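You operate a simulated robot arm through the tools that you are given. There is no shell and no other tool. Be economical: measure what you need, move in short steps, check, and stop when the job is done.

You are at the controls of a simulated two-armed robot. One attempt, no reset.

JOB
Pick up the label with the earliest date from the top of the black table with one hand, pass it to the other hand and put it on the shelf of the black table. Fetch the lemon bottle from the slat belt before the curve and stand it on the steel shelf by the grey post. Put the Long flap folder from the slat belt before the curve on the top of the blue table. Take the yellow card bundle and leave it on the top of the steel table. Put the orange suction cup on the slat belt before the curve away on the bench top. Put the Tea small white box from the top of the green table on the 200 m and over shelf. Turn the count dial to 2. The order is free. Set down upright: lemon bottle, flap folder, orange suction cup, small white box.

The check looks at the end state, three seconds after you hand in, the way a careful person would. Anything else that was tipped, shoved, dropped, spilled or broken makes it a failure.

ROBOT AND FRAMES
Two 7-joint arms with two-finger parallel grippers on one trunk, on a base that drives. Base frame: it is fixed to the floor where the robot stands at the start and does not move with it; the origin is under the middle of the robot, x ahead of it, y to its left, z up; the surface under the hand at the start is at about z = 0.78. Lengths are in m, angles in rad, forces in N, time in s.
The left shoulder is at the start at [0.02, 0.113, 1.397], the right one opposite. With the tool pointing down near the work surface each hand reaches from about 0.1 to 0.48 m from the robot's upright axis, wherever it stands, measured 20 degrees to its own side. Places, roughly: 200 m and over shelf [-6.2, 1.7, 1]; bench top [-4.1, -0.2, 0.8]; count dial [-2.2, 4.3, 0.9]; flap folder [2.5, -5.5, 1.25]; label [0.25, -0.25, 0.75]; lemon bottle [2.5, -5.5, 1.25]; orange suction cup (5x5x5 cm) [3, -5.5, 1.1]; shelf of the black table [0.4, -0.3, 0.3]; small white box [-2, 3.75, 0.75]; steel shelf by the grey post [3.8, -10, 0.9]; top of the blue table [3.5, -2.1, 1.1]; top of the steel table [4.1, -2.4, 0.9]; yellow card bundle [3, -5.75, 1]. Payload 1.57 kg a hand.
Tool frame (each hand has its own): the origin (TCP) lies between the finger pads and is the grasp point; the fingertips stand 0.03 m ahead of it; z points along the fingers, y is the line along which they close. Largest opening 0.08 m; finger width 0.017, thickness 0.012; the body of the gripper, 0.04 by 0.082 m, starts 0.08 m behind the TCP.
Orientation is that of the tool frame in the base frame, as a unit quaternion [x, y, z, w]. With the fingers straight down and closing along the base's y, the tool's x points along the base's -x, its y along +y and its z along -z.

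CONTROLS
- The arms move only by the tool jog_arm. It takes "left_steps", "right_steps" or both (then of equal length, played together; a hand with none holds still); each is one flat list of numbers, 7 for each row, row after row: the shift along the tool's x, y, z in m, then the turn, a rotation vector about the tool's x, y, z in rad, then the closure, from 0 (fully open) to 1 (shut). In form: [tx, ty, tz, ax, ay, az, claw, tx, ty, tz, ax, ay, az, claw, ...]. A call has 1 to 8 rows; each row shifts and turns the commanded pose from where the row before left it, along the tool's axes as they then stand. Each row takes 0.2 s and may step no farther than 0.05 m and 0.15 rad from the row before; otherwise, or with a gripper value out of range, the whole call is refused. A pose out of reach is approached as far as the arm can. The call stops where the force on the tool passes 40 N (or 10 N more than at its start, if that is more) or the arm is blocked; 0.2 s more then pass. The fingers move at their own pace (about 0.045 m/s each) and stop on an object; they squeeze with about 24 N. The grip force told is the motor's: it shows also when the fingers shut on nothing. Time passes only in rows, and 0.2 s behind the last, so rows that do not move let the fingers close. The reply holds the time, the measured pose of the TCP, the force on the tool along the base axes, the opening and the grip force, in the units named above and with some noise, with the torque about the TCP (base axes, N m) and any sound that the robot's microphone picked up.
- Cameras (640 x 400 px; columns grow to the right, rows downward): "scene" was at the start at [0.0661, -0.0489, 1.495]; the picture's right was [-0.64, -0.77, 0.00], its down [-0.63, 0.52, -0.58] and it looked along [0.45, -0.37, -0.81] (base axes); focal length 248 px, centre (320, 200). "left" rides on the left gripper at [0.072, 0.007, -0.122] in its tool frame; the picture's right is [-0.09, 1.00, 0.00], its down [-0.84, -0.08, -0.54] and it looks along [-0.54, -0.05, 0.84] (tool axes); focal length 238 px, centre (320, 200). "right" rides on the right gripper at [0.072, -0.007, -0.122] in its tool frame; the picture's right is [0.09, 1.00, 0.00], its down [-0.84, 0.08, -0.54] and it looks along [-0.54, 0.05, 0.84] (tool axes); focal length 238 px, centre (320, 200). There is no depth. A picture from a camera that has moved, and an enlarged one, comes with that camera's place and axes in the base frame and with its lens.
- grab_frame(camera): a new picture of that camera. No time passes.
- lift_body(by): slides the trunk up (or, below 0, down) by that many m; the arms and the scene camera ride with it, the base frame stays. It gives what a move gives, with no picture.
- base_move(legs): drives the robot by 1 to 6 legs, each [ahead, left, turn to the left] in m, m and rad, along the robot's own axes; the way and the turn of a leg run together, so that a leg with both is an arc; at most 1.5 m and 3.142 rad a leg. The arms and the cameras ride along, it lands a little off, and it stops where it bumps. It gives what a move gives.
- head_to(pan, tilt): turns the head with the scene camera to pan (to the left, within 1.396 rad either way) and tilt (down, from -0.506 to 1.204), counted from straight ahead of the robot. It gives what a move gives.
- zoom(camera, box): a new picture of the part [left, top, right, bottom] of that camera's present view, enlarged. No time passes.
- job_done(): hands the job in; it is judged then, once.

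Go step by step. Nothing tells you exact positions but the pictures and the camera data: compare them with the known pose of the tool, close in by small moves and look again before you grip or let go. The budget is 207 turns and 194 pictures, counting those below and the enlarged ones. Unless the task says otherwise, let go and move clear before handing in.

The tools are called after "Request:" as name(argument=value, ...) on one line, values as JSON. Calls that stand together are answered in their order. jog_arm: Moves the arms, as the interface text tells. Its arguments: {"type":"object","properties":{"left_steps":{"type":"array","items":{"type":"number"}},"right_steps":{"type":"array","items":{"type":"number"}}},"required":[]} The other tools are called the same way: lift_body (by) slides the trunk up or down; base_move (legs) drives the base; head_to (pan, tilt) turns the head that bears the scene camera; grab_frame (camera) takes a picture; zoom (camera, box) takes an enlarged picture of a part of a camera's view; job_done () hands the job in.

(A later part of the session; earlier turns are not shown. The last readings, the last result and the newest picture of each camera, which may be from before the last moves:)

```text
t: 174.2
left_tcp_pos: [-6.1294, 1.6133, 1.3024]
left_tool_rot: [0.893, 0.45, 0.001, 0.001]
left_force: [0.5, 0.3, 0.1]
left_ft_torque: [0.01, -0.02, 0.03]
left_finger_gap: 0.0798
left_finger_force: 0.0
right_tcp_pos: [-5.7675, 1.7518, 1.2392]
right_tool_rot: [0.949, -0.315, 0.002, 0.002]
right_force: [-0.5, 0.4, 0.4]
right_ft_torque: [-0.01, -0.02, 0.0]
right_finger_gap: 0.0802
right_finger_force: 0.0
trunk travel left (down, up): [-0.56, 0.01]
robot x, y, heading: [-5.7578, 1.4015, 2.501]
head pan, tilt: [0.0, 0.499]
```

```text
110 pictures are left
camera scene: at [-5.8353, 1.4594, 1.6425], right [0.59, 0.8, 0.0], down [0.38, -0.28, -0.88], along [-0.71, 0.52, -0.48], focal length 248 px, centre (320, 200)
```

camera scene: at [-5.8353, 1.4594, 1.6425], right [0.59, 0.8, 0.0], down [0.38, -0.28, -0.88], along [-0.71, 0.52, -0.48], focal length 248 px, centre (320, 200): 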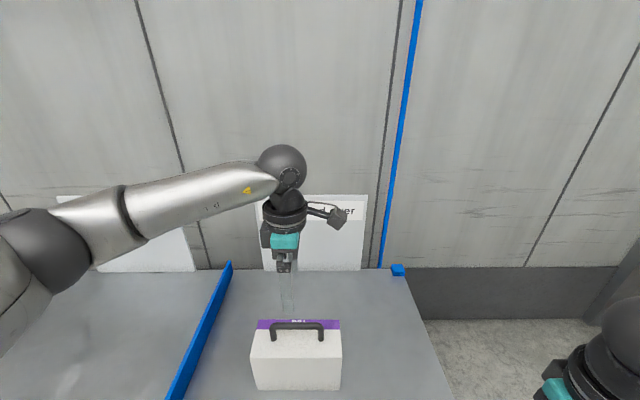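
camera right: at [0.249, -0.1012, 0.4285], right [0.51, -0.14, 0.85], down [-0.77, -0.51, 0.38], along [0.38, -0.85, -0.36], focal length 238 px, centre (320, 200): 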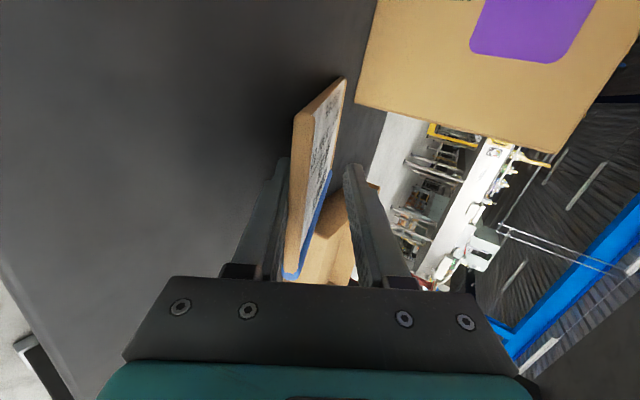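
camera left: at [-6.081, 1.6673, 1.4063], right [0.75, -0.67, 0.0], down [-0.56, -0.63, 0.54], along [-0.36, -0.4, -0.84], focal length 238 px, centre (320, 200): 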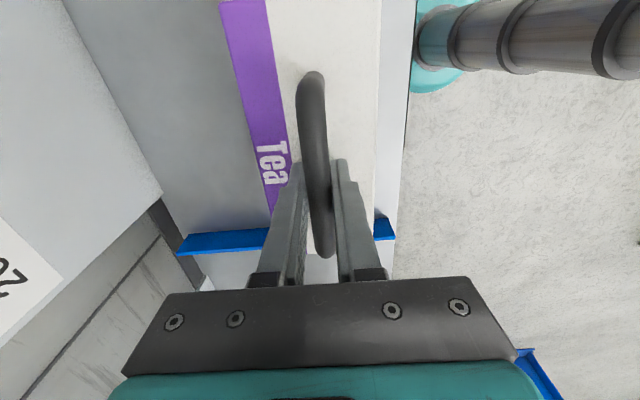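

The box is delivered. Next is the dial: I'll back off, turn around, and slide along behind the green table.

Request:
base_move(legs=[[-0.42, 0, 0], [0, 0, -3.135], [0, 1.45, 0], [0, 1.45, 0], [0, 1.1, 0]])

Request:
lift_body(by=-0.16)

Request:
head_to(pan=0.3, tilt=0.4)

Request:
grab_frame(camera="scene")

```text
t: 202.8
left_tcp_pos: [-2.9438, 4.3724, 1.3009]
left_tool_rot: [-0.488, 0.873, 0.001, -0.001]
left_force: [0.5, -0.2, 0.6]
left_ft_torque: [-0.03, -0.03, 0.0]
left_finger_gap: 0.0801
left_finger_force: 0.1
right_tcp_pos: [-3.2939, 4.203, 1.2387]
right_tool_rot: [0.275, 0.961, 0.001, -0.002]
right_force: [-0.3, 0.7, -0.9]
right_ft_torque: [0.03, 0.01, -0.03]
right_finger_gap: 0.0801
right_finger_force: 0.0
trunk travel left (down, up): [-0.56, 0.01]
robot x, y, heading: [-3.3348, 4.5505, -0.555]
head pan, tilt: [0.0, 0.499]
```

```text
t: 204.6
left_tcp_pos: [-2.9453, 4.3724, 1.1429]
left_tool_rot: [-0.487, 0.873, 0.001, 0.0]
left_force: [0.1, -0.4, -0.1]
left_ft_torque: [0.0, 0.04, 0.0]
left_finger_gap: 0.0798
left_finger_force: 0.0
right_tcp_pos: [-3.2938, 4.2044, 1.0805]
right_tool_rot: [0.275, 0.962, 0.001, -0.001]
right_force: [-0.4, -0.5, -0.4]
right_ft_torque: [0.0, 0.0, 0.03]
right_finger_gap: 0.0802
right_finger_force: 0.0
trunk travel left (down, up): [-0.4, 0.17]
robot x, y, heading: [-3.3343, 4.5534, -0.553]
head pan, tilt: [0.0, 0.499]
```

```text
t: 205.4
left_tcp_pos: [-2.9445, 4.3721, 1.1417]
left_tool_rot: [-0.488, 0.873, 0.0, -0.001]
left_force: [0.2, -0.7, -0.6]
left_ft_torque: [0.04, 0.02, 0.01]
left_finger_gap: 0.08
left_finger_force: 0.1
right_tcp_pos: [-3.2938, 4.2035, 1.079]
right_tool_rot: [0.274, 0.962, 0.001, -0.001]
right_force: [-0.1, -0.2, -0.6]
right_ft_torque: [0.04, 0.01, 0.0]
right_finger_gap: 0.0803
right_finger_force: 0.1
trunk travel left (down, up): [-0.4, 0.17]
robot x, y, heading: [-3.337, 4.5511, -0.554]
head pan, tilt: [0.3, 0.4]
```

```text
109 pictures are left
camera scene: at [-3.237, 4.5214, 1.4916], right [-0.25, -0.97, 0.0], down [-0.38, 0.1, -0.92], along [0.89, -0.23, -0.39], focal length 248 px, centre (320, 200)
```

scene: 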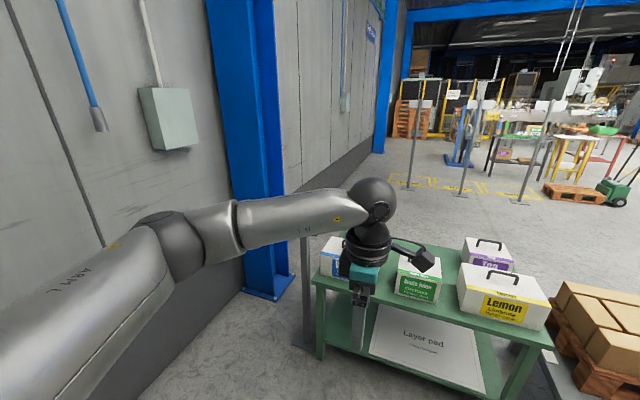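

The left arm hides the dial post. I'll lower the left hand.

Request:
jog_arm(left_steps=[0, 0, 0.045, 0, 0, 0.15, 0, 0, 0, 0.045, 0, 0, 0.15, 0, 0, 0, 0.045, 0, 0, 0.15, 0, 0, 0, 0.045, 0, 0, 0.15, 0, 0, 0, 0.045, 0, 0, 0.15, 0, 0, 0, 0.045, 0, 0, 0.15, 0, 0, 0, 0.045, 0, 0, 0.15, 0, 0.02, 0.03, 0, 0, 0, 0.15, 0])

Request:
grab_frame(camera="scene")

```text
t: 207.2
left_tcp_pos: [-2.9644, 4.4045, 0.8272]
left_tool_rot: [0.093, 0.996, -0.001, 0.0]
left_force: [-0.4, 0.1, 1.1]
left_ft_torque: [-0.06, -0.03, 0.01]
left_finger_gap: 0.0798
left_finger_force: 0.2
right_tcp_pos: [-3.2931, 4.2051, 1.0802]
right_tool_rot: [0.275, 0.962, 0.002, -0.001]
right_force: [0.5, -0.4, -0.7]
right_ft_torque: [-0.02, 0.0, -0.03]
right_finger_gap: 0.08
right_finger_force: 0.0
trunk travel left (down, up): [-0.4, 0.17]
robot x, y, heading: [-3.3328, 4.5513, -0.554]
head pan, tilt: [0.3, 0.4]
```

```text
108 pictures are left
camera scene: at [-3.2368, 4.5231, 1.4917], right [-0.25, -0.97, 0.0], down [-0.38, 0.1, -0.92], along [0.89, -0.23, -0.39], focal length 248 px, centre (320, 200)
```

scene: 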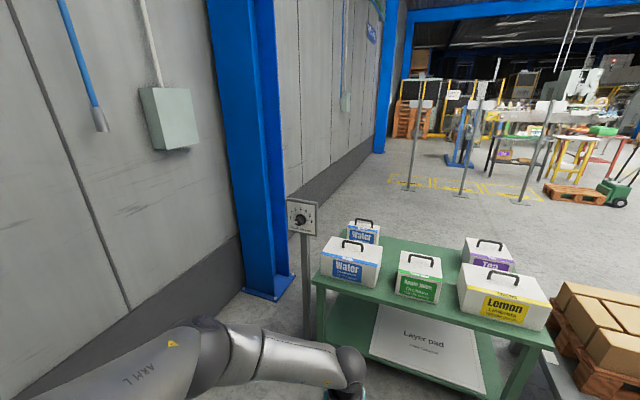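

Request:
zoom(camera="scene", box=[278, 192, 330, 242])

```text
8.00 times, centred on (304, 217) of scene
camera zoom: at [-3.2368, 4.5231, 1.4917], right [-0.25, -0.97, 0.0], down [-0.38, 0.1, -0.92], along [0.89, -0.23, -0.39], focal length 1988 px, centre (448, 64)
```

zoom: 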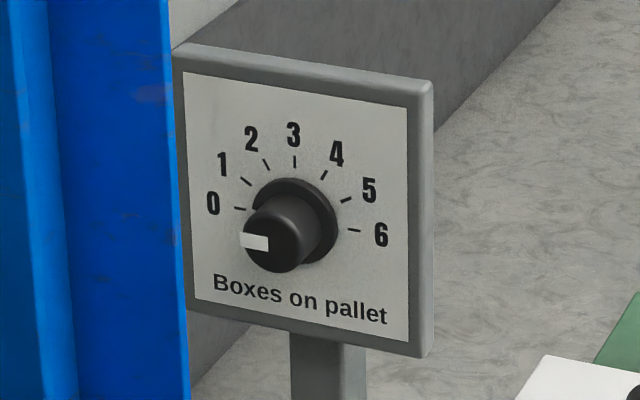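

The dial reads 0 now, and 30° clockwise steps lead to 2, so it needs +60°. I'll use the left hand horizontally: first move to a standoff, then start reorienting the hand.

Request:
base_move(legs=[[0, 0, -0.076], [0.25, 0.43, 0]])

Request:
jog_arm(left_steps=[0, 0, 0, 0, 0, 0.123, 0, 0, 0, 0, 0, 0, 0.123, 0, 0, 0, 0, 0, 0, 0.123, 0, 0, 0, 0, 0, -0.15, 0, 0, 0, 0, 0, 0, -0.15, 0, 0, 0, 0, 0, 0, -0.15, 0, 0, 0, 0, 0, 0, -0.15, 0, 0, 0, 0, 0, 0, -0.15, 0, 0])

Request:
jog_arm(left_steps=[0, 0, 0.02, 0, -0.15, 0, 0, 0, 0, 0.02, 0, -0.15, 0, 0, 0, 0, 0.02, 0, -0.15, 0, 0, 0, 0, 0.02, 0, -0.15, 0, 0, 0, 0, 0.02, 0, -0.15, 0, 0, 0, 0, 0, 0, -0.071, 0, 0])

Request:
grab_frame(camera="scene")

```text
t: 210.6
left_tcp_pos: [-2.5216, 4.5769, 0.8285]
left_tool_rot: [0.128, 0.992, 0.0, -0.002]
left_force: [-0.8, 0.1, 0.2]
left_ft_torque: [-0.04, 0.01, 0.02]
left_finger_gap: 0.0799
left_finger_force: 0.1
right_tcp_pos: [-2.8652, 4.4029, 1.079]
right_tool_rot: [0.31, 0.951, 0.001, -0.001]
right_force: [0.5, 0.7, 0.4]
right_ft_torque: [0.01, 0.01, 0.04]
right_finger_gap: 0.08
right_finger_force: 0.1
trunk travel left (down, up): [-0.4, 0.17]
robot x, y, heading: [-2.8814, 4.7517, -0.626]
head pan, tilt: [0.3, 0.4]
```

```text
t: 212.4
left_tcp_pos: [-2.5271, 4.5456, 0.8419]
left_tool_rot: [0.283, 0.889, -0.102, 0.345]
left_force: [-0.3, 0.3, -0.5]
left_ft_torque: [-0.04, 0.0, -0.05]
left_finger_gap: 0.08
left_finger_force: 0.1
left hand out of reach, approached as far as the arm can: row 8
right_tcp_pos: [-2.866, 4.4051, 1.0802]
right_tool_rot: [0.31, 0.951, 0.0, -0.001]
right_force: [0.3, 0.9, 0.4]
right_ft_torque: [-0.01, -0.03, 0.02]
right_finger_gap: 0.08
right_finger_force: 0.2
trunk travel left (down, up): [-0.4, 0.17]
robot x, y, heading: [-2.8803, 4.7513, -0.623]
head pan, tilt: [0.3, 0.4]
```

```text
t: 213.8
left_tcp_pos: [-2.5285, 4.3568, 1.0501]
left_tool_rot: [0.213, 0.696, -0.191, 0.659]
left_force: [0.5, -0.4, -0.1]
left_ft_torque: [-0.01, 0.02, 0.01]
left_finger_gap: 0.08
left_finger_force: 0.1
left hand out of reach, approached as far as the arm can: row 1, 2, 3, 4, 5, 6
right_tcp_pos: [-2.8647, 4.4035, 1.0786]
right_tool_rot: [0.311, 0.951, 0.002, -0.001]
right_force: [-0.1, 0.1, -0.3]
right_ft_torque: [-0.01, -0.03, 0.02]
right_finger_gap: 0.0803
right_finger_force: 0.0
trunk travel left (down, up): [-0.4, 0.17]
robot x, y, heading: [-2.8822, 4.7539, -0.626]
head pan, tilt: [0.3, 0.4]
```

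```text
106 pictures are left
camera scene: at [-2.7854, 4.7153, 1.4916], right [-0.32, -0.95, 0.0], down [-0.37, 0.12, -0.92], along [0.87, -0.3, -0.39], focal length 248 px, centre (320, 200)
```

scene: 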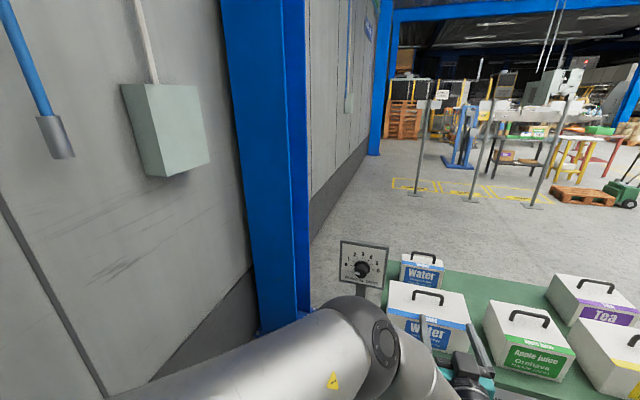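

The hand points horizontally at the panel, and triangulation puts the knob at (-2.154,4.341,0.927). I'll bring the hand left and down toward that line.

Request:
jog_arm(left_steps=[0.03, 0.03, 0, 0, 0, 0, 0, 0.03, 0.03, 0, 0, 0, 0, 0, 0.03, 0.03, 0, 0, 0, 0, 0, 0.03, 0.03, 0, 0, 0, 0, 0])

Request:
zoom(camera="scene", box=[320, 225, 400, 295])

Request:
grab_frame(camera="left")

```text
t: 214.8
left_tcp_pos: [-2.535, 4.4114, 1.0649]
left_tool_rot: [0.213, 0.694, -0.192, 0.661]
left_force: [-0.3, -0.6, -0.4]
left_ft_torque: [-0.02, 0.01, -0.02]
left_finger_gap: 0.0799
left_finger_force: 0.1
left hand out of reach, approached as far as the arm can: row 1, 2, 3, 4
right_tcp_pos: [-2.8646, 4.4031, 1.0794]
right_tool_rot: [0.31, 0.951, 0.001, -0.001]
right_force: [-0.6, -0.6, 0.6]
right_ft_torque: [0.0, 0.0, 0.01]
right_finger_gap: 0.0798
right_finger_force: 0.1
trunk travel left (down, up): [-0.4, 0.17]
robot x, y, heading: [-2.8762, 4.7552, -0.63]
head pan, tilt: [0.3, 0.4]
```

```text
5.71 times, centred on (360, 260) of scene
camera zoom: at [-2.7853, 4.7153, 1.4916], right [-0.32, -0.95, 0.0], down [-0.37, 0.13, -0.92], along [0.87, -0.3, -0.39], focal length 1420 px, centre (91, -143)
```

zoom: 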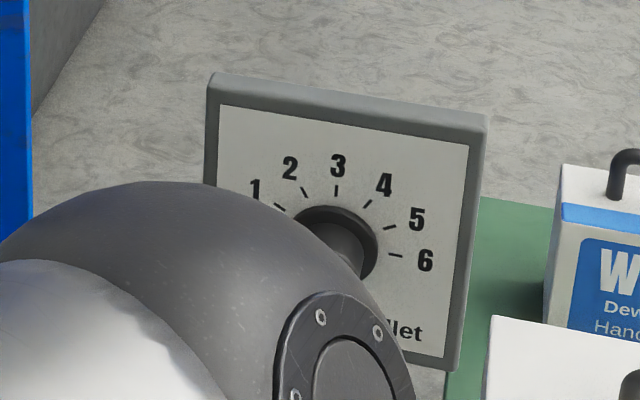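

```text
104 pictures are left
camera left: at [-2.6356, 4.4873, 0.9994], right [0.55, 0.83, 0.11], down [-0.47, 0.2, 0.86], along [0.69, -0.52, 0.49], focal length 238 px, centre (320, 200)
```

left: 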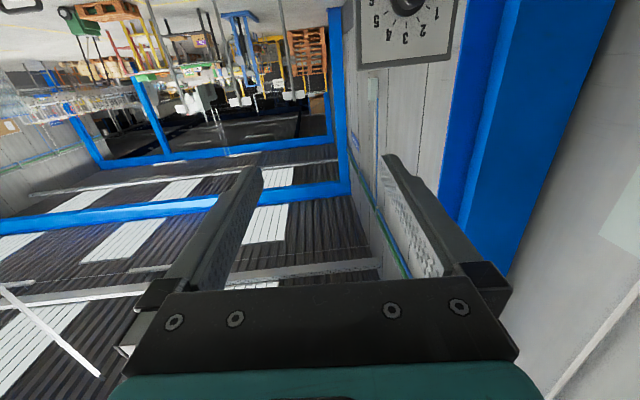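

Its z is too high for this pose, so I'll lower the trunk by 0.138 and shift the base left and ahead. Then I'll test pre-rolling the hand counter-clockwise.

Request:
lift_body(by=-0.138)

Request:
base_move(legs=[[0.15, 0.168, 0]])

Request:
jog_arm(left_steps=[0, 0, 0, 0, 0, -0.15, 0, 0, 0, 0, 0, 0, -0.15, 0, 0, 0, 0, 0, 0, -0.15, 0, 0, 0, 0, 0, 0, -0.15, 0, 0, 0, 0, 0, 0, -0.15, 0, 0, 0, 0, 0, 0, -0.15, 0])

Request:
grab_frame(camera="left")

Request:
grab_frame(camera="scene")

```text
t: 216.4
left_tcp_pos: [-2.5344, 4.411, 0.926]
left_tool_rot: [0.213, 0.694, -0.192, 0.661]
left_force: [0.7, -0.1, -0.5]
left_ft_torque: [-0.02, 0.0, 0.01]
left_finger_gap: 0.0803
left_finger_force: 0.1
right_tcp_pos: [-2.8659, 4.403, 0.9415]
right_tool_rot: [0.311, 0.95, 0.003, -0.001]
right_force: [0.5, 0.1, 0.3]
right_ft_torque: [-0.02, 0.04, 0.02]
right_finger_gap: 0.0798
right_finger_force: 0.1
trunk travel left (down, up): [-0.262, 0.308]
robot x, y, heading: [-2.8837, 4.756, -0.63]
head pan, tilt: [0.3, 0.4]
```

```text
t: 218.2
left_tcp_pos: [-2.3143, 4.4588, 0.9257]
left_tool_rot: [0.214, 0.693, -0.193, 0.661]
left_force: [-0.3, -0.3, -0.3]
left_ft_torque: [-0.01, -0.01, 0.0]
left_finger_gap: 0.0799
left_finger_force: 0.0
right_tcp_pos: [-2.6459, 4.4512, 0.9405]
right_tool_rot: [0.311, 0.95, 0.002, -0.002]
right_force: [0.1, 0.8, -0.1]
right_ft_torque: [-0.02, 0.02, -0.02]
right_finger_gap: 0.0802
right_finger_force: 0.1
trunk travel left (down, up): [-0.262, 0.308]
robot x, y, heading: [-2.6619, 4.7994, -0.63]
head pan, tilt: [0.3, 0.4]
```

```text
t: 219.6
left_tcp_pos: [-2.3155, 4.4591, 0.927]
left_tool_rot: [-0.11, 0.717, -0.462, 0.511]
left_force: [-0.2, 0.9, 0.4]
left_ft_torque: [0.02, 0.06, 0.03]
left_finger_gap: 0.08
left_finger_force: 0.0
right_tcp_pos: [-2.6459, 4.45, 0.9404]
right_tool_rot: [0.312, 0.95, 0.002, -0.001]
right_force: [-0.2, -0.1, 0.2]
right_ft_torque: [0.0, -0.02, -0.02]
right_finger_gap: 0.0803
right_finger_force: 0.1
trunk travel left (down, up): [-0.262, 0.308]
robot x, y, heading: [-2.6612, 4.8029, -0.628]
head pan, tilt: [0.3, 0.4]
```

```text
103 pictures are left
camera left: at [-2.448, 4.4845, 0.8828], right [0.35, 0.61, -0.71], down [-0.1, 0.78, 0.62], along [0.93, -0.15, 0.34], focal length 238 px, centre (320, 200)
```

left: 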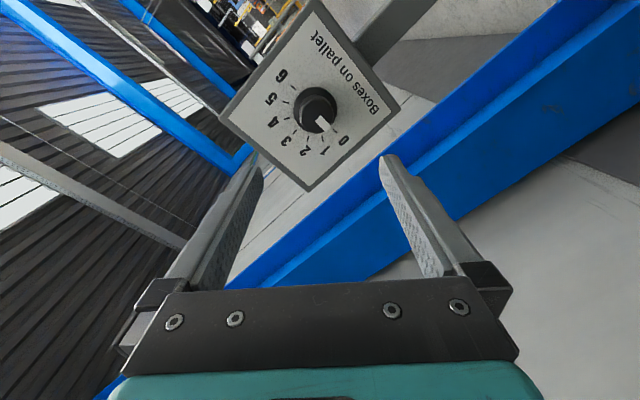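

```text
102 pictures are left
camera scene: at [-2.5654, 4.7631, 1.3536], right [-0.32, -0.95, 0.0], down [-0.37, 0.13, -0.92], along [0.87, -0.3, -0.39], focal length 248 px, centre (320, 200)
```

scene: 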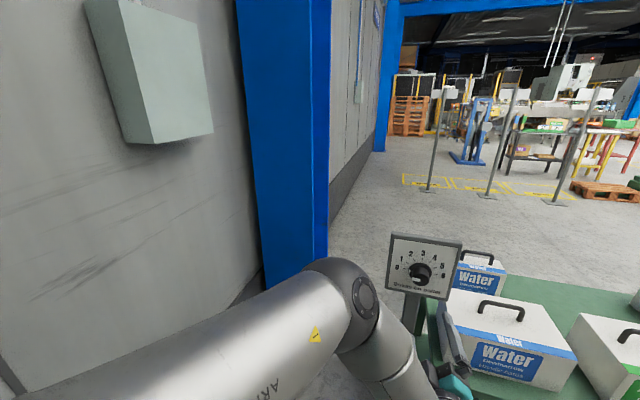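

The pre-roll is reachable and the hand is coaxial with the knob to within 8 mm. I'll finish the pre-roll, correct that, and advance 14 cm.

Request:
jog_arm(left_steps=[0.002, -0.008, 0.02, 0, 0, -0.15, 0, 0, 0, 0.04, 0, 0, 0, 0, 0, 0, 0.04, 0, 0, 0, 0, 0, 0, 0.04, 0, 0, 0, 0])

Request:
grab_frame(camera="left")

Request:
zoom(camera="scene", box=[360, 210, 480, 320])

```text
t: 220.6
left_tcp_pos: [-2.2161, 4.3682, 0.9465]
left_tool_rot: [-0.166, 0.71, -0.493, 0.475]
left_force: [0.6, 0.0, -0.2]
left_ft_torque: [-0.01, 0.02, 0.04]
left_finger_gap: 0.0799
left_finger_force: 0.1
left hand out of reach, approached as far as the arm can: row 2, 3, 4
right_tcp_pos: [-2.6468, 4.4506, 0.9395]
right_tool_rot: [0.312, 0.95, 0.001, -0.001]
right_force: [-0.2, 0.0, -0.5]
right_ft_torque: [-0.01, 0.04, 0.04]
right_finger_gap: 0.08
right_finger_force: 0.0
trunk travel left (down, up): [-0.262, 0.308]
robot x, y, heading: [-2.6625, 4.8018, -0.629]
head pan, tilt: [0.3, 0.4]
```

```text
101 pictures are left
camera left: at [-2.3519, 4.3874, 0.9116], right [0.28, 0.52, -0.81], down [-0.06, 0.85, 0.53], along [0.96, -0.1, 0.27], focal length 238 px, centre (320, 200)
```

left: 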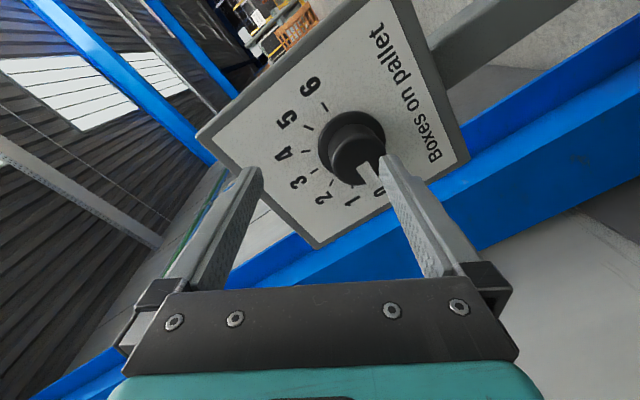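

```text
3.64 times, centred on (420, 265) of scene
camera zoom: at [-2.5654, 4.763, 1.3536], right [-0.32, -0.95, 0.0], down [-0.37, 0.13, -0.92], along [0.87, -0.3, -0.39], focal length 904 px, centre (-44, -36)
```

zoom: 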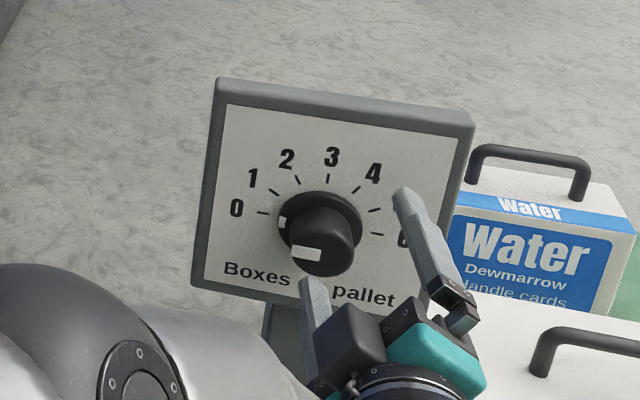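

The arm is at its reach limit, so I'll pull the hand back 5 cm with a 3 cm lateral correction. The base will do the advancing.

Request:
jog_arm(left_steps=[0, 0.015, -0.03, 0, 0, 0, 0, 0, 0.015, -0.03, 0, 0, 0, 0])

Request:
base_move(legs=[[0.06, 0, 0]])

Request:
grab_frame(camera="left")

Request:
zoom(camera="scene", box=[360, 230, 500, 350])

```text
t: 221.2
left_tcp_pos: [-2.2657, 4.4122, 0.9356]
left_tool_rot: [-0.165, 0.708, -0.496, 0.476]
left_force: [-0.2, -0.4, 0.1]
left_ft_torque: [0.04, 0.0, -0.02]
left_finger_gap: 0.08
left_finger_force: 0.0
left hand out of reach, approached as far as the arm can: row 1, 2
right_tcp_pos: [-2.6466, 4.4516, 0.9417]
right_tool_rot: [0.312, 0.95, 0.002, -0.001]
right_force: [-0.4, 0.5, 0.6]
right_ft_torque: [-0.02, 0.03, -0.01]
right_finger_gap: 0.08
right_finger_force: 0.0
trunk travel left (down, up): [-0.262, 0.308]
robot x, y, heading: [-2.662, 4.8011, -0.628]
head pan, tilt: [0.3, 0.4]
```

```text
t: 222.1
left_tcp_pos: [-2.2174, 4.3764, 0.9341]
left_tool_rot: [-0.165, 0.708, -0.495, 0.475]
left_force: [-0.5, 0.0, 0.1]
left_ft_torque: [-0.01, -0.01, -0.02]
left_finger_gap: 0.0798
left_finger_force: 0.0
right_tcp_pos: [-2.5979, 4.4154, 0.9408]
right_tool_rot: [0.311, 0.951, 0.002, -0.002]
right_force: [-1.0, -1.1, -0.4]
right_ft_torque: [0.01, 0.02, 0.02]
right_finger_gap: 0.0801
right_finger_force: 0.0
trunk travel left (down, up): [-0.262, 0.308]
robot x, y, heading: [-2.6128, 4.7678, -0.633]
head pan, tilt: [0.3, 0.4]
```

```text
99 pictures are left
camera left: at [-2.3528, 4.3959, 0.8992], right [0.28, 0.52, -0.81], down [-0.06, 0.85, 0.53], along [0.96, -0.1, 0.27], focal length 238 px, centre (320, 200)
```

left: 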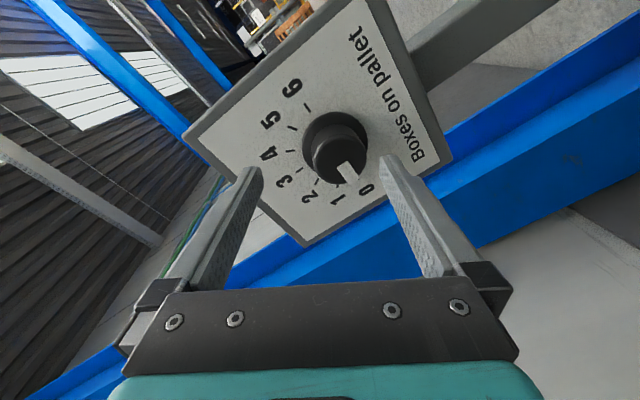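

```text
3.33 times, centred on (430, 290) of scene
camera zoom: at [-2.5169, 4.7278, 1.3535], right [-0.32, -0.95, 0.0], down [-0.37, 0.13, -0.92], along [0.87, -0.3, -0.39], focal length 828 px, centre (-47, -100)
```

zoom: 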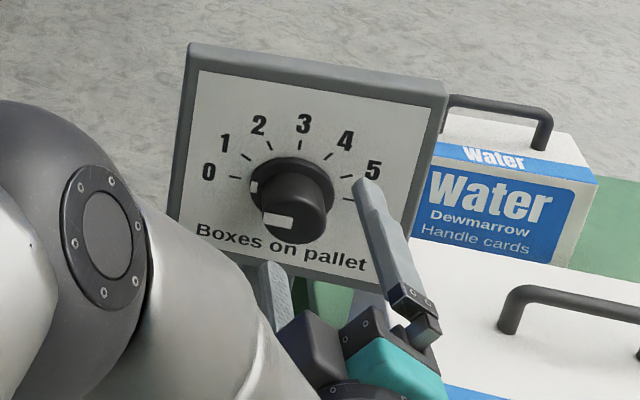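

Request:
lift_body(by=-0.012)

Request:
base_move(legs=[[0.054, 0.012, 0]])

Request:
grab_frame(camera="left")

Request:
zoom(camera="scene", box=[380, 250, 500, 350])

```text
t: 222.7
left_tcp_pos: [-2.2165, 4.3759, 0.9226]
left_tool_rot: [-0.165, 0.708, -0.495, 0.476]
left_force: [0.2, 0.5, -0.9]
left_ft_torque: [0.0, 0.01, 0.01]
left_finger_gap: 0.0799
left_finger_force: 0.0
right_tcp_pos: [-2.5996, 4.4157, 0.9297]
right_tool_rot: [0.311, 0.95, 0.002, -0.002]
right_force: [-0.6, 0.5, 0.1]
right_ft_torque: [0.0, 0.0, -0.02]
right_finger_gap: 0.0801
right_finger_force: 0.1
trunk travel left (down, up): [-0.25, 0.32]
robot x, y, heading: [-2.6102, 4.7636, -0.629]
head pan, tilt: [0.3, 0.4]
```

```text
t: 223.8
left_tcp_pos: [-2.1746, 4.3572, 0.923]
left_tool_rot: [-0.165, 0.707, -0.496, 0.476]
left_force: [0.8, -0.8, -1.0]
left_ft_torque: [0.02, 0.01, 0.01]
left_finger_gap: 0.0799
left_finger_force: 0.1
right_tcp_pos: [-2.552, 4.3951, 0.929]
right_tool_rot: [0.312, 0.95, 0.002, -0.001]
right_force: [0.2, -0.6, -0.4]
right_ft_torque: [-0.02, 0.03, -0.01]
right_finger_gap: 0.0799
right_finger_force: 0.1
trunk travel left (down, up): [-0.25, 0.32]
robot x, y, heading: [-2.5654, 4.7458, -0.632]
head pan, tilt: [0.3, 0.4]
stopped in leg 1: the force on the tool passed its limit at 54 N (the readings are from after the stop); the commanded pose is now the measured one
```

```text
97 pictures are left
camera left: at [-2.3099, 4.3767, 0.8869], right [0.28, 0.52, -0.81], down [-0.06, 0.85, 0.52], along [0.96, -0.1, 0.27], focal length 238 px, centre (320, 200)
```

left: 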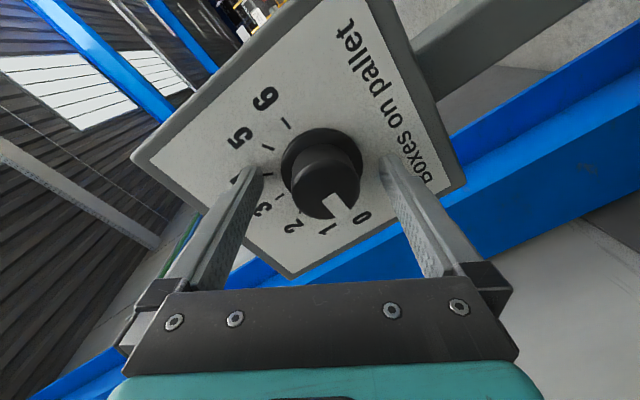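

```text
4.00 times, centred on (440, 300) of scene
camera zoom: at [-2.471, 4.708, 1.3417], right [-0.32, -0.95, 0.0], down [-0.37, 0.13, -0.92], along [0.87, -0.3, -0.39], focal length 994 px, centre (-160, -200)
```

zoom: 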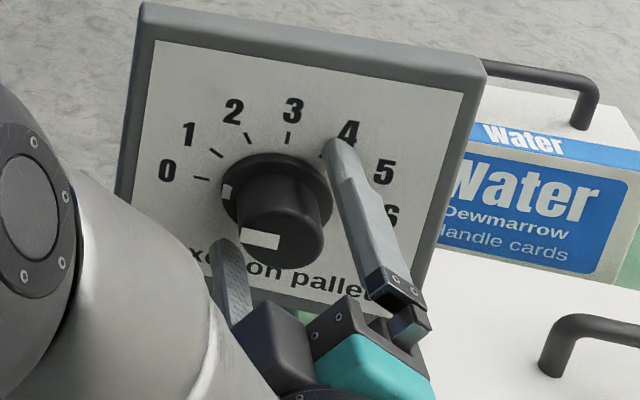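

The fingertips just touched the panel, and the knob sits between the fingers. I'll back off 1 cm and close on the knob.

Request:
jog_arm(left_steps=[0, 0.002, -0.01, 0, 0, 0, 0, 0, 0, 0, 0, 0, 0, 1, 0, 0, 0, 0, 0, 0, 1, 0, 0, 0, 0, 0, 0, 1, 0, 0, 0, 0, 0, 0, 1])

Request:
grab_frame(camera="left")

```text
t: 224.9
left_tcp_pos: [-2.1811, 4.3637, 0.92]
left_tool_rot: [-0.166, 0.707, -0.496, 0.476]
left_force: [0.3, 1.9, -1.8]
left_ft_torque: [-0.17, -0.21, -0.08]
left_finger_gap: 0.0421
left_finger_force: 29.5
right_tcp_pos: [-2.5504, 4.3966, 0.9284]
right_tool_rot: [0.311, 0.95, 0.002, -0.001]
right_force: [0.4, 0.7, -0.1]
right_ft_torque: [-0.03, 0.0, 0.0]
right_finger_gap: 0.08
right_finger_force: 0.0
trunk travel left (down, up): [-0.25, 0.32]
robot x, y, heading: [-2.566, 4.7461, -0.626]
head pan, tilt: [0.3, 0.4]
```

```text
95 pictures are left
camera left: at [-2.3177, 4.3829, 0.8852], right [0.28, 0.52, -0.81], down [-0.06, 0.85, 0.52], along [0.96, -0.1, 0.27], focal length 238 px, centre (320, 200)
```

left: 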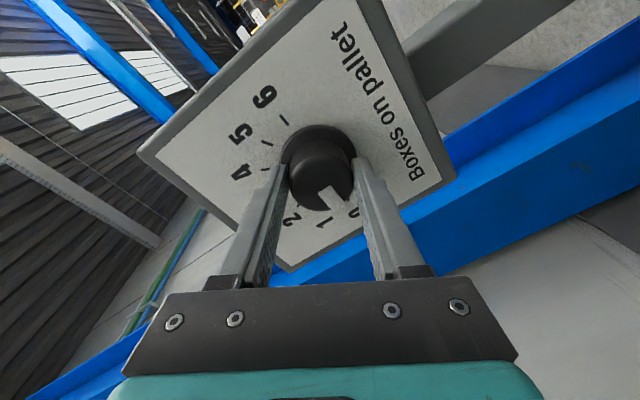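

The knob is gripped (42 mm). I'll rotate +60° about the tool axis.

Request:
jog_arm(left_steps=[0, 0, 0, 0, 0, 0.1496, 1, 0, 0, 0, 0, 0, 0.1496, 1, 0, 0, 0, 0, 0, 0.1496, 1, 0, 0, 0, 0, 0, 0.1496, 1, 0, 0, 0, 0, 0, 0.1496, 1, 0, 0, 0, 0, 0, 0.1496, 1, 0, 0, 0, 0, 0, 0.1496, 1])

Request:
grab_frame(camera="left")

Request:
zoom(camera="scene", box=[380, 250, 500, 350])

```text
t: 226.6
left_tcp_pos: [-2.1812, 4.3644, 0.9194]
left_tool_rot: [0.21, 0.696, -0.19, 0.66]
left_force: [2.6, 5.5, -11.3]
left_ft_torque: [-0.45, -0.54, -0.6]
left_finger_gap: 0.0414
left_finger_force: 44.9
right_tcp_pos: [-2.5495, 4.3957, 0.9294]
right_tool_rot: [0.312, 0.95, 0.002, -0.001]
right_force: [-0.1, 1.1, 0.0]
right_ft_torque: [0.02, -0.03, 0.0]
right_finger_gap: 0.0799
right_finger_force: 0.1
trunk travel left (down, up): [-0.25, 0.32]
robot x, y, heading: [-2.5662, 4.7438, -0.631]
head pan, tilt: [0.3, 0.4]
```

```text
94 pictures are left
camera left: at [-2.2828, 4.4405, 0.8556], right [0.55, 0.83, 0.11], down [-0.46, 0.19, 0.87], along [0.7, -0.52, 0.49], focal length 238 px, centre (320, 200)
```

left: 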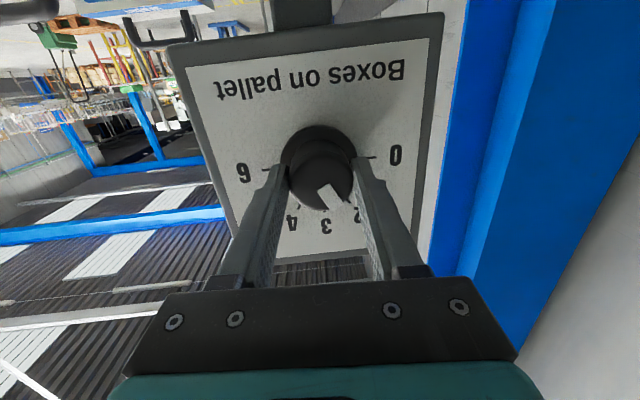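

```text
4.00 times, centred on (440, 300) of scene
camera zoom: at [-2.4697, 4.7083, 1.3415], right [-0.32, -0.95, 0.0], down [-0.37, 0.13, -0.92], along [0.87, -0.3, -0.39], focal length 994 px, centre (-160, -200)
```

zoom: 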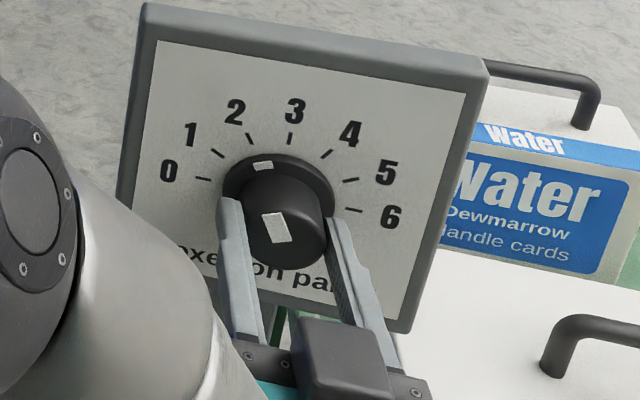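

The marker looks about at 2. I'll release, back off, and check.

Request:
jog_arm(left_steps=[0, 0, 0, 0, 0, 0, 0.3, 0, 0, 0, 0, 0, 0, 0, 0, 0, 0, 0, 0, 0, 0, 0, 0, -0.04, 0, 0, 0, 0, 0, 0, -0.04, 0, 0, 0, 0])

Request:
zoom(camera="scene", box=[380, 250, 500, 350])

Request:
zoom(camera="left", box=[220, 0, 440, 200])

```text
t: 227.8
left_tcp_pos: [-2.2483, 4.4078, 0.9266]
left_tool_rot: [0.21, 0.695, -0.192, 0.661]
left_force: [-0.2, 0.4, -0.3]
left_ft_torque: [0.01, -0.02, -0.01]
left_finger_gap: 0.0802
left_finger_force: 0.0
right_tcp_pos: [-2.552, 4.3952, 0.9292]
right_tool_rot: [0.311, 0.95, 0.001, -0.002]
right_force: [-0.7, 0.4, -0.4]
right_ft_torque: [0.02, 0.02, 0.01]
right_finger_gap: 0.0799
right_finger_force: 0.0
trunk travel left (down, up): [-0.25, 0.32]
robot x, y, heading: [-2.566, 4.7474, -0.625]
head pan, tilt: [0.3, 0.4]
```

```text
4.00 times, centred on (440, 300) of scene
camera zoom: at [-2.471, 4.7082, 1.3417], right [-0.32, -0.95, 0.0], down [-0.37, 0.13, -0.92], along [0.87, -0.3, -0.39], focal length 994 px, centre (-160, -200)
```

zoom: 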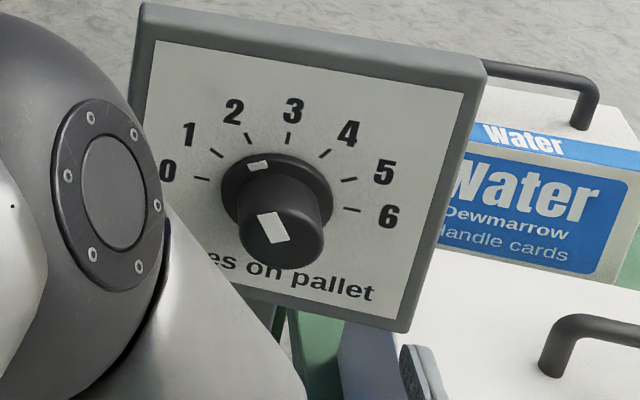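

```text
2.00 times, centred on (330, 100) of left
camera zoom: at [-2.3499, 4.483, 0.8618], right [0.55, 0.83, 0.1], down [-0.46, 0.2, 0.86], along [0.7, -0.52, 0.49], focal length 477 px, centre (300, 400)
```

zoom: 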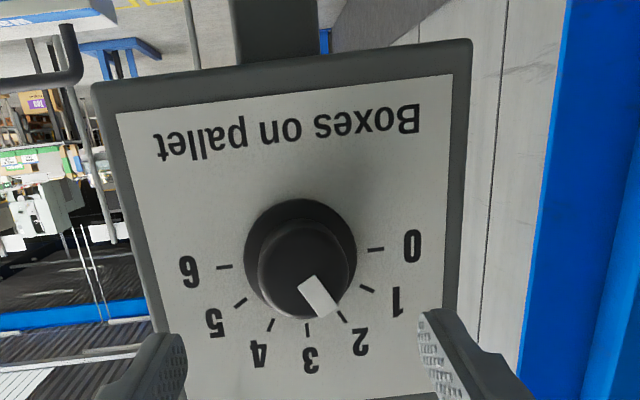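

The dial points at 2. I'll back away and return the left hand to fingers-down.

Request:
base_move(legs=[[-0.3, -0.05, 0]])

Request:
lift_body(by=0.2)

Request:
jog_arm(left_steps=[0, 0, -0.01, 0, 0.15, 0, 0, 0, 0, -0.01, 0, 0.15, 0, 0, 0, 0, -0.01, 0, 0.15, 0, 0, 0, 0, -0.01, 0, 0.15, 0, 0, 0, 0, -0.01, 0, 0.15, 0, 0, 0, 0, 0, 0, 0.15, 0, 0, 0, 0, 0, 0, 0.15, 0, 0, 0, 0, 0, 0, 0.15, 0, 0])

Request:
jog_arm(left_steps=[0, 0.02, 0, 0, 0.15, 0, 0, 0, 0.03, 0, 0, 0.15, 0, 0, 0, 0.03, 0, 0, 0.04, 0, 0, 0, 0.03, 0, 0, 0, 0, 0, 0, 0.02, 0, 0, 0, 0, 0])

Request:
head_to(pan=-0.9, tilt=0.35)

Request:
grab_frame(camera="scene")

```text
t: 229.8
left_tcp_pos: [-2.5217, 4.543, 0.9271]
left_tool_rot: [0.21, 0.694, -0.192, 0.661]
left_force: [0.3, -0.6, -0.1]
left_ft_torque: [0.01, 0.0, 0.01]
left_finger_gap: 0.0801
left_finger_force: 0.1
right_tcp_pos: [-2.8249, 4.5324, 0.9289]
right_tool_rot: [0.312, 0.95, 0.001, -0.002]
right_force: [-0.2, 0.5, -0.4]
right_ft_torque: [0.0, -0.01, 0.0]
right_finger_gap: 0.0802
right_finger_force: 0.1
trunk travel left (down, up): [-0.25, 0.32]
robot x, y, heading: [-2.8384, 4.8831, -0.631]
head pan, tilt: [0.3, 0.4]
```

```text
t: 232.0
left_tcp_pos: [-2.5216, 4.5422, 1.1265]
left_tool_rot: [0.211, 0.695, -0.192, 0.66]
left_force: [0.5, 0.0, 0.0]
left_ft_torque: [-0.08, -0.01, 0.02]
left_finger_gap: 0.08
left_finger_force: 0.0
right_tcp_pos: [-2.8229, 4.5328, 1.1289]
right_tool_rot: [0.313, 0.95, 0.001, -0.001]
right_force: [-0.5, 0.0, -0.4]
right_ft_torque: [0.0, -0.01, -0.01]
right_finger_gap: 0.0799
right_finger_force: 0.1
trunk travel left (down, up): [-0.45, 0.12]
robot x, y, heading: [-2.8393, 4.8866, -0.627]
head pan, tilt: [0.3, 0.4]
```

```text
t: 233.8
left_tcp_pos: [-2.5585, 4.5681, 1.142]
left_tool_rot: [0.282, 0.946, -0.04, 0.151]
left_force: [-0.1, 0.6, 0.3]
left_ft_torque: [-0.02, 0.01, 0.0]
left_finger_gap: 0.08
left_finger_force: 0.0
right_tcp_pos: [-2.8228, 4.5329, 1.1283]
right_tool_rot: [0.312, 0.95, 0.001, -0.002]
right_force: [0.6, -0.3, -1.0]
right_ft_torque: [0.03, 0.01, 0.02]
right_finger_gap: 0.0801
right_finger_force: 0.0
trunk travel left (down, up): [-0.45, 0.12]
robot x, y, heading: [-2.8393, 4.8838, -0.63]
head pan, tilt: [0.3, 0.4]
```

```text
t: 235.0
left_tcp_pos: [-2.4869, 4.6765, 1.1454]
left_tool_rot: [0.286, 0.958, 0.008, -0.01]
left_force: [0.3, 0.5, 0.2]
left_ft_torque: [0.01, 0.0, -0.01]
left_finger_gap: 0.0801
left_finger_force: 0.0
right_tcp_pos: [-2.8231, 4.5317, 1.1289]
right_tool_rot: [0.312, 0.95, 0.002, -0.001]
right_force: [-0.6, 0.0, 0.3]
right_ft_torque: [0.02, -0.02, -0.02]
right_finger_gap: 0.08
right_finger_force: 0.0
trunk travel left (down, up): [-0.45, 0.12]
robot x, y, heading: [-2.8421, 4.8847, -0.631]
head pan, tilt: [0.3, 0.4]
```

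```text
t: 236.4
left_tcp_pos: [-2.4868, 4.6776, 1.1454]
left_tool_rot: [0.285, 0.959, 0.008, -0.01]
left_force: [-0.2, -0.7, -0.1]
left_ft_torque: [-0.02, -0.01, -0.01]
left_finger_gap: 0.0801
left_finger_force: 0.0
right_tcp_pos: [-2.8244, 4.5324, 1.1286]
right_tool_rot: [0.312, 0.95, 0.001, -0.001]
right_force: [-0.2, 0.2, 0.5]
right_ft_torque: [0.02, -0.01, 0.0]
right_finger_gap: 0.0798
right_finger_force: 0.0
trunk travel left (down, up): [-0.45, 0.12]
robot x, y, heading: [-2.84, 4.8858, -0.625]
head pan, tilt: [-0.901, 0.351]
```

```text
90 pictures are left
camera scene: at [-2.8268, 4.7816, 1.5462], right [-1.0, -0.04, 0.0], down [-0.01, 0.34, -0.94], along [0.04, -0.94, -0.34], focal length 248 px, centre (320, 200)
```

scene: 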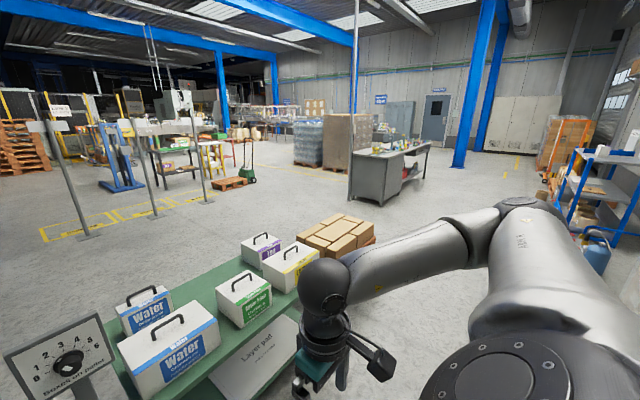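

Overview acquired: I'll retrace around the brick bench and head for the corridor toward the conveyors, passing west of the green trolley.

Request:
base_move(legs=[[0, -1.35, 0], [0, -1.3, 0], [1.0, 0, 0], [1.1, 0, 0], [0, 0, -0.45], [1.4, 0, 0]])

Request:
head_to(pan=0, tilt=0.3)

Request:
grab_frame(camera="scene")

```text
t: 267.2
left_tcp_pos: [-1.8548, -0.1034, 1.1456]
left_tool_rot: [0.493, 0.87, 0.011, -0.008]
left_force: [0.7, -1.1, 0.4]
left_ft_torque: [0.01, 0.01, 0.02]
left_finger_gap: 0.0801
left_finger_force: 0.0
right_tcp_pos: [-2.2218, -0.0874, 1.1284]
right_tool_rot: [0.517, 0.856, 0.003, -0.001]
right_force: [0.5, 0.7, 0.1]
right_ft_torque: [0.03, 0.02, -0.01]
right_finger_gap: 0.0801
right_finger_force: 0.1
trunk travel left (down, up): [-0.45, 0.12]
robot x, y, heading: [-2.0844, 0.2326, -1.083]
head pan, tilt: [-0.901, 0.351]
```

```text
t: 268.4
left_tcp_pos: [-1.8549, -0.1023, 1.1462]
left_tool_rot: [0.492, 0.87, 0.011, -0.007]
left_force: [0.6, 1.1, -0.1]
left_ft_torque: [-0.02, 0.03, -0.02]
left_finger_gap: 0.0799
left_finger_force: 0.0
right_tcp_pos: [-2.2208, -0.0876, 1.1293]
right_tool_rot: [0.516, 0.856, 0.002, -0.001]
right_force: [-1.2, -0.2, 0.1]
right_ft_torque: [0.0, 0.0, 0.02]
right_finger_gap: 0.0798
right_finger_force: 0.1
trunk travel left (down, up): [-0.45, 0.12]
robot x, y, heading: [-2.0823, 0.2317, -1.081]
head pan, tilt: [0.0, 0.3]
```

```text
89 pictures are left
camera scene: at [-2.0339, 0.1413, 1.5509], right [-0.88, -0.47, 0.0], down [-0.14, 0.26, -0.96], along [0.45, -0.84, -0.3], focal length 248 px, centre (320, 200)
```

scene: 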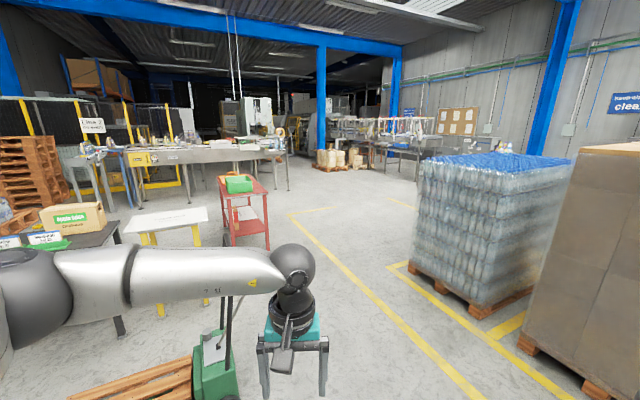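

Request:
base_move(legs=[[1.1, -0.33, 0], [0.77, 0.07, 0], [0.77, 0.07, 0], [1.2, -0.15, 0]])

Request:
head_to(pan=0.5, tilt=0.25)

Request:
grab_frame(camera="scene")

```text
t: 287.4
left_tcp_pos: [-0.4129, -3.6654, 1.144]
left_tool_rot: [0.499, 0.866, 0.01, -0.008]
left_force: [-0.1, -0.1, 0.0]
left_ft_torque: [0.02, 0.03, -0.03]
left_finger_gap: 0.0802
left_finger_force: 0.0
right_tcp_pos: [-0.779, -3.643, 1.13]
right_tool_rot: [0.524, 0.852, 0.002, -0.001]
right_force: [-1.0, -0.6, 0.1]
right_ft_torque: [-0.01, 0.01, 0.0]
right_finger_gap: 0.0798
right_finger_force: 0.0
trunk travel left (down, up): [-0.45, 0.12]
robot x, y, heading: [-0.6357, -3.3305, -1.101]
head pan, tilt: [0.0, 0.3]
```

```text
t: 288.4
left_tcp_pos: [-0.4121, -3.6658, 1.145]
left_tool_rot: [0.5, 0.866, 0.01, -0.007]
left_force: [-0.5, 0.3, -0.5]
left_ft_torque: [0.02, -0.01, -0.04]
left_finger_gap: 0.0802
left_finger_force: 0.1
right_tcp_pos: [-0.7797, -3.6433, 1.1289]
right_tool_rot: [0.525, 0.851, 0.001, -0.001]
right_force: [-0.1, 0.3, -0.8]
right_ft_torque: [-0.03, 0.01, 0.0]
right_finger_gap: 0.0799
right_finger_force: 0.2
trunk travel left (down, up): [-0.45, 0.12]
robot x, y, heading: [-0.6329, -3.3214, -1.097]
head pan, tilt: [0.499, 0.25]
```

```text
88 pictures are left
camera scene: at [-0.5518, -3.3876, 1.5556], right [-0.57, -0.82, 0.0], down [-0.2, 0.14, -0.97], along [0.8, -0.55, -0.25], focal length 248 px, centre (320, 200)
```

scene: 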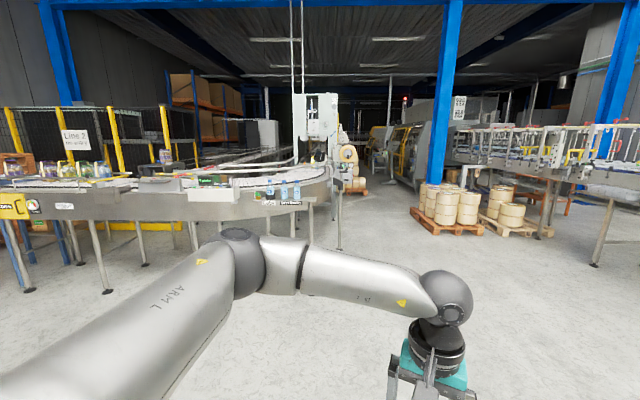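

Request:
zoom(camera="scene", box=[0, 120, 180, 232])

Request:
zoom(camera="scene", box=[170, 130, 350, 242])

```text
3.56 times, centred on (90, 176) of scene
camera zoom: at [-0.5518, -3.3876, 1.5556], right [-0.57, -0.82, 0.0], down [-0.2, 0.14, -0.97], along [0.8, -0.55, -0.25], focal length 884 px, centre (1138, 285)
```

zoom: 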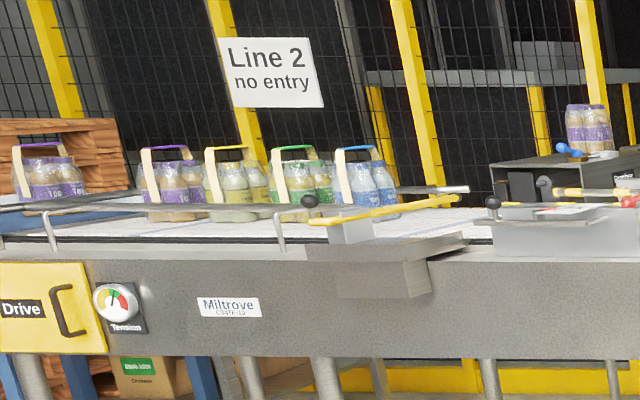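

```text
3.56 times, centred on (260, 186) of scene
camera zoom: at [-0.5518, -3.3876, 1.5556], right [-0.57, -0.82, 0.0], down [-0.2, 0.14, -0.97], along [0.8, -0.55, -0.25], focal length 884 px, centre (533, 250)
```

zoom: 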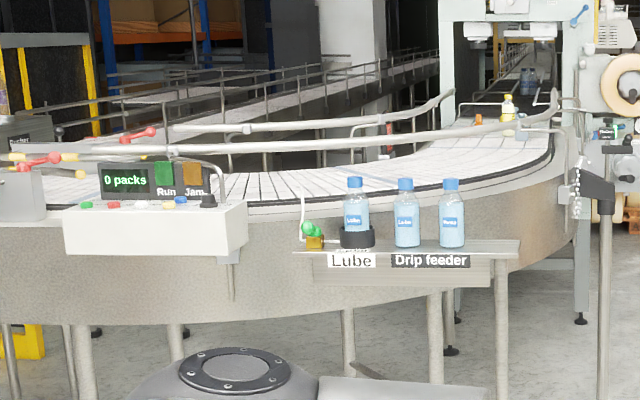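

The yellow bottle and an orange item are at the far end of the curve near (2.5,-5.4). I'll drive closer on the open floor.

Request:
base_move(legs=[[1.0, 0.23, 0], [1.0, 0.23, 0], [0, 0, 0.5]])

Request:
head_to(pan=-0.1, tilt=0.3)

Request:
grab_frame(camera="scene")

```text
t: 299.9
left_tcp_pos: [1.0471, -5.0864, 1.1456]
left_tool_rot: [0.279, 0.96, 0.008, -0.009]
left_force: [0.3, 0.1, 0.0]
left_ft_torque: [-0.01, 0.02, -0.03]
left_finger_gap: 0.0801
left_finger_force: 0.0
right_tcp_pos: [0.7107, -5.2357, 1.1297]
right_tool_rot: [0.306, 0.952, 0.001, -0.001]
right_force: [0.3, 0.5, 0.7]
right_ft_torque: [-0.03, 0.01, 0.02]
right_finger_gap: 0.08
right_finger_force: 0.1
trunk travel left (down, up): [-0.45, 0.12]
robot x, y, heading: [0.6907, -4.882, -0.621]
head pan, tilt: [0.499, 0.25]
```

```text
t: 300.9
left_tcp_pos: [1.0476, -5.0874, 1.146]
left_tool_rot: [0.279, 0.96, 0.008, -0.009]
left_force: [-0.7, -0.9, -0.3]
left_ft_torque: [0.01, -0.03, 0.01]
left_finger_gap: 0.0799
left_finger_force: 0.0
right_tcp_pos: [0.7108, -5.2354, 1.1291]
right_tool_rot: [0.307, 0.952, 0.001, -0.002]
right_force: [-0.3, -0.5, -0.5]
right_ft_torque: [0.0, -0.02, 0.02]
right_finger_gap: 0.0801
right_finger_force: 0.0
trunk travel left (down, up): [-0.45, 0.12]
robot x, y, heading: [0.6956, -4.8865, -0.617]
head pan, tilt: [-0.099, 0.3]
```

```text
85 pictures are left
camera scene: at [0.7711, -4.9549, 1.5509], right [-0.66, -0.75, 0.0], down [-0.22, 0.19, -0.96], along [0.72, -0.63, -0.3], focal length 248 px, centre (320, 200)
```

scene: 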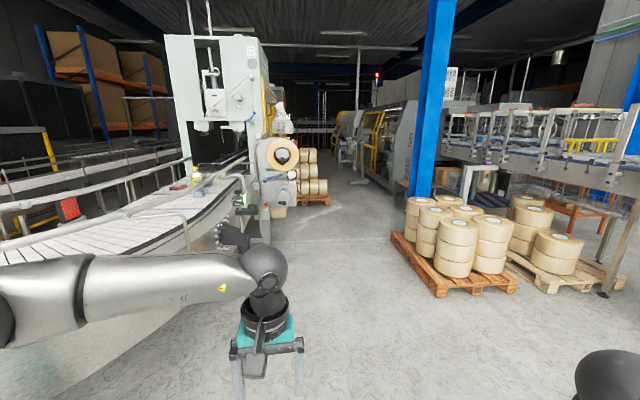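

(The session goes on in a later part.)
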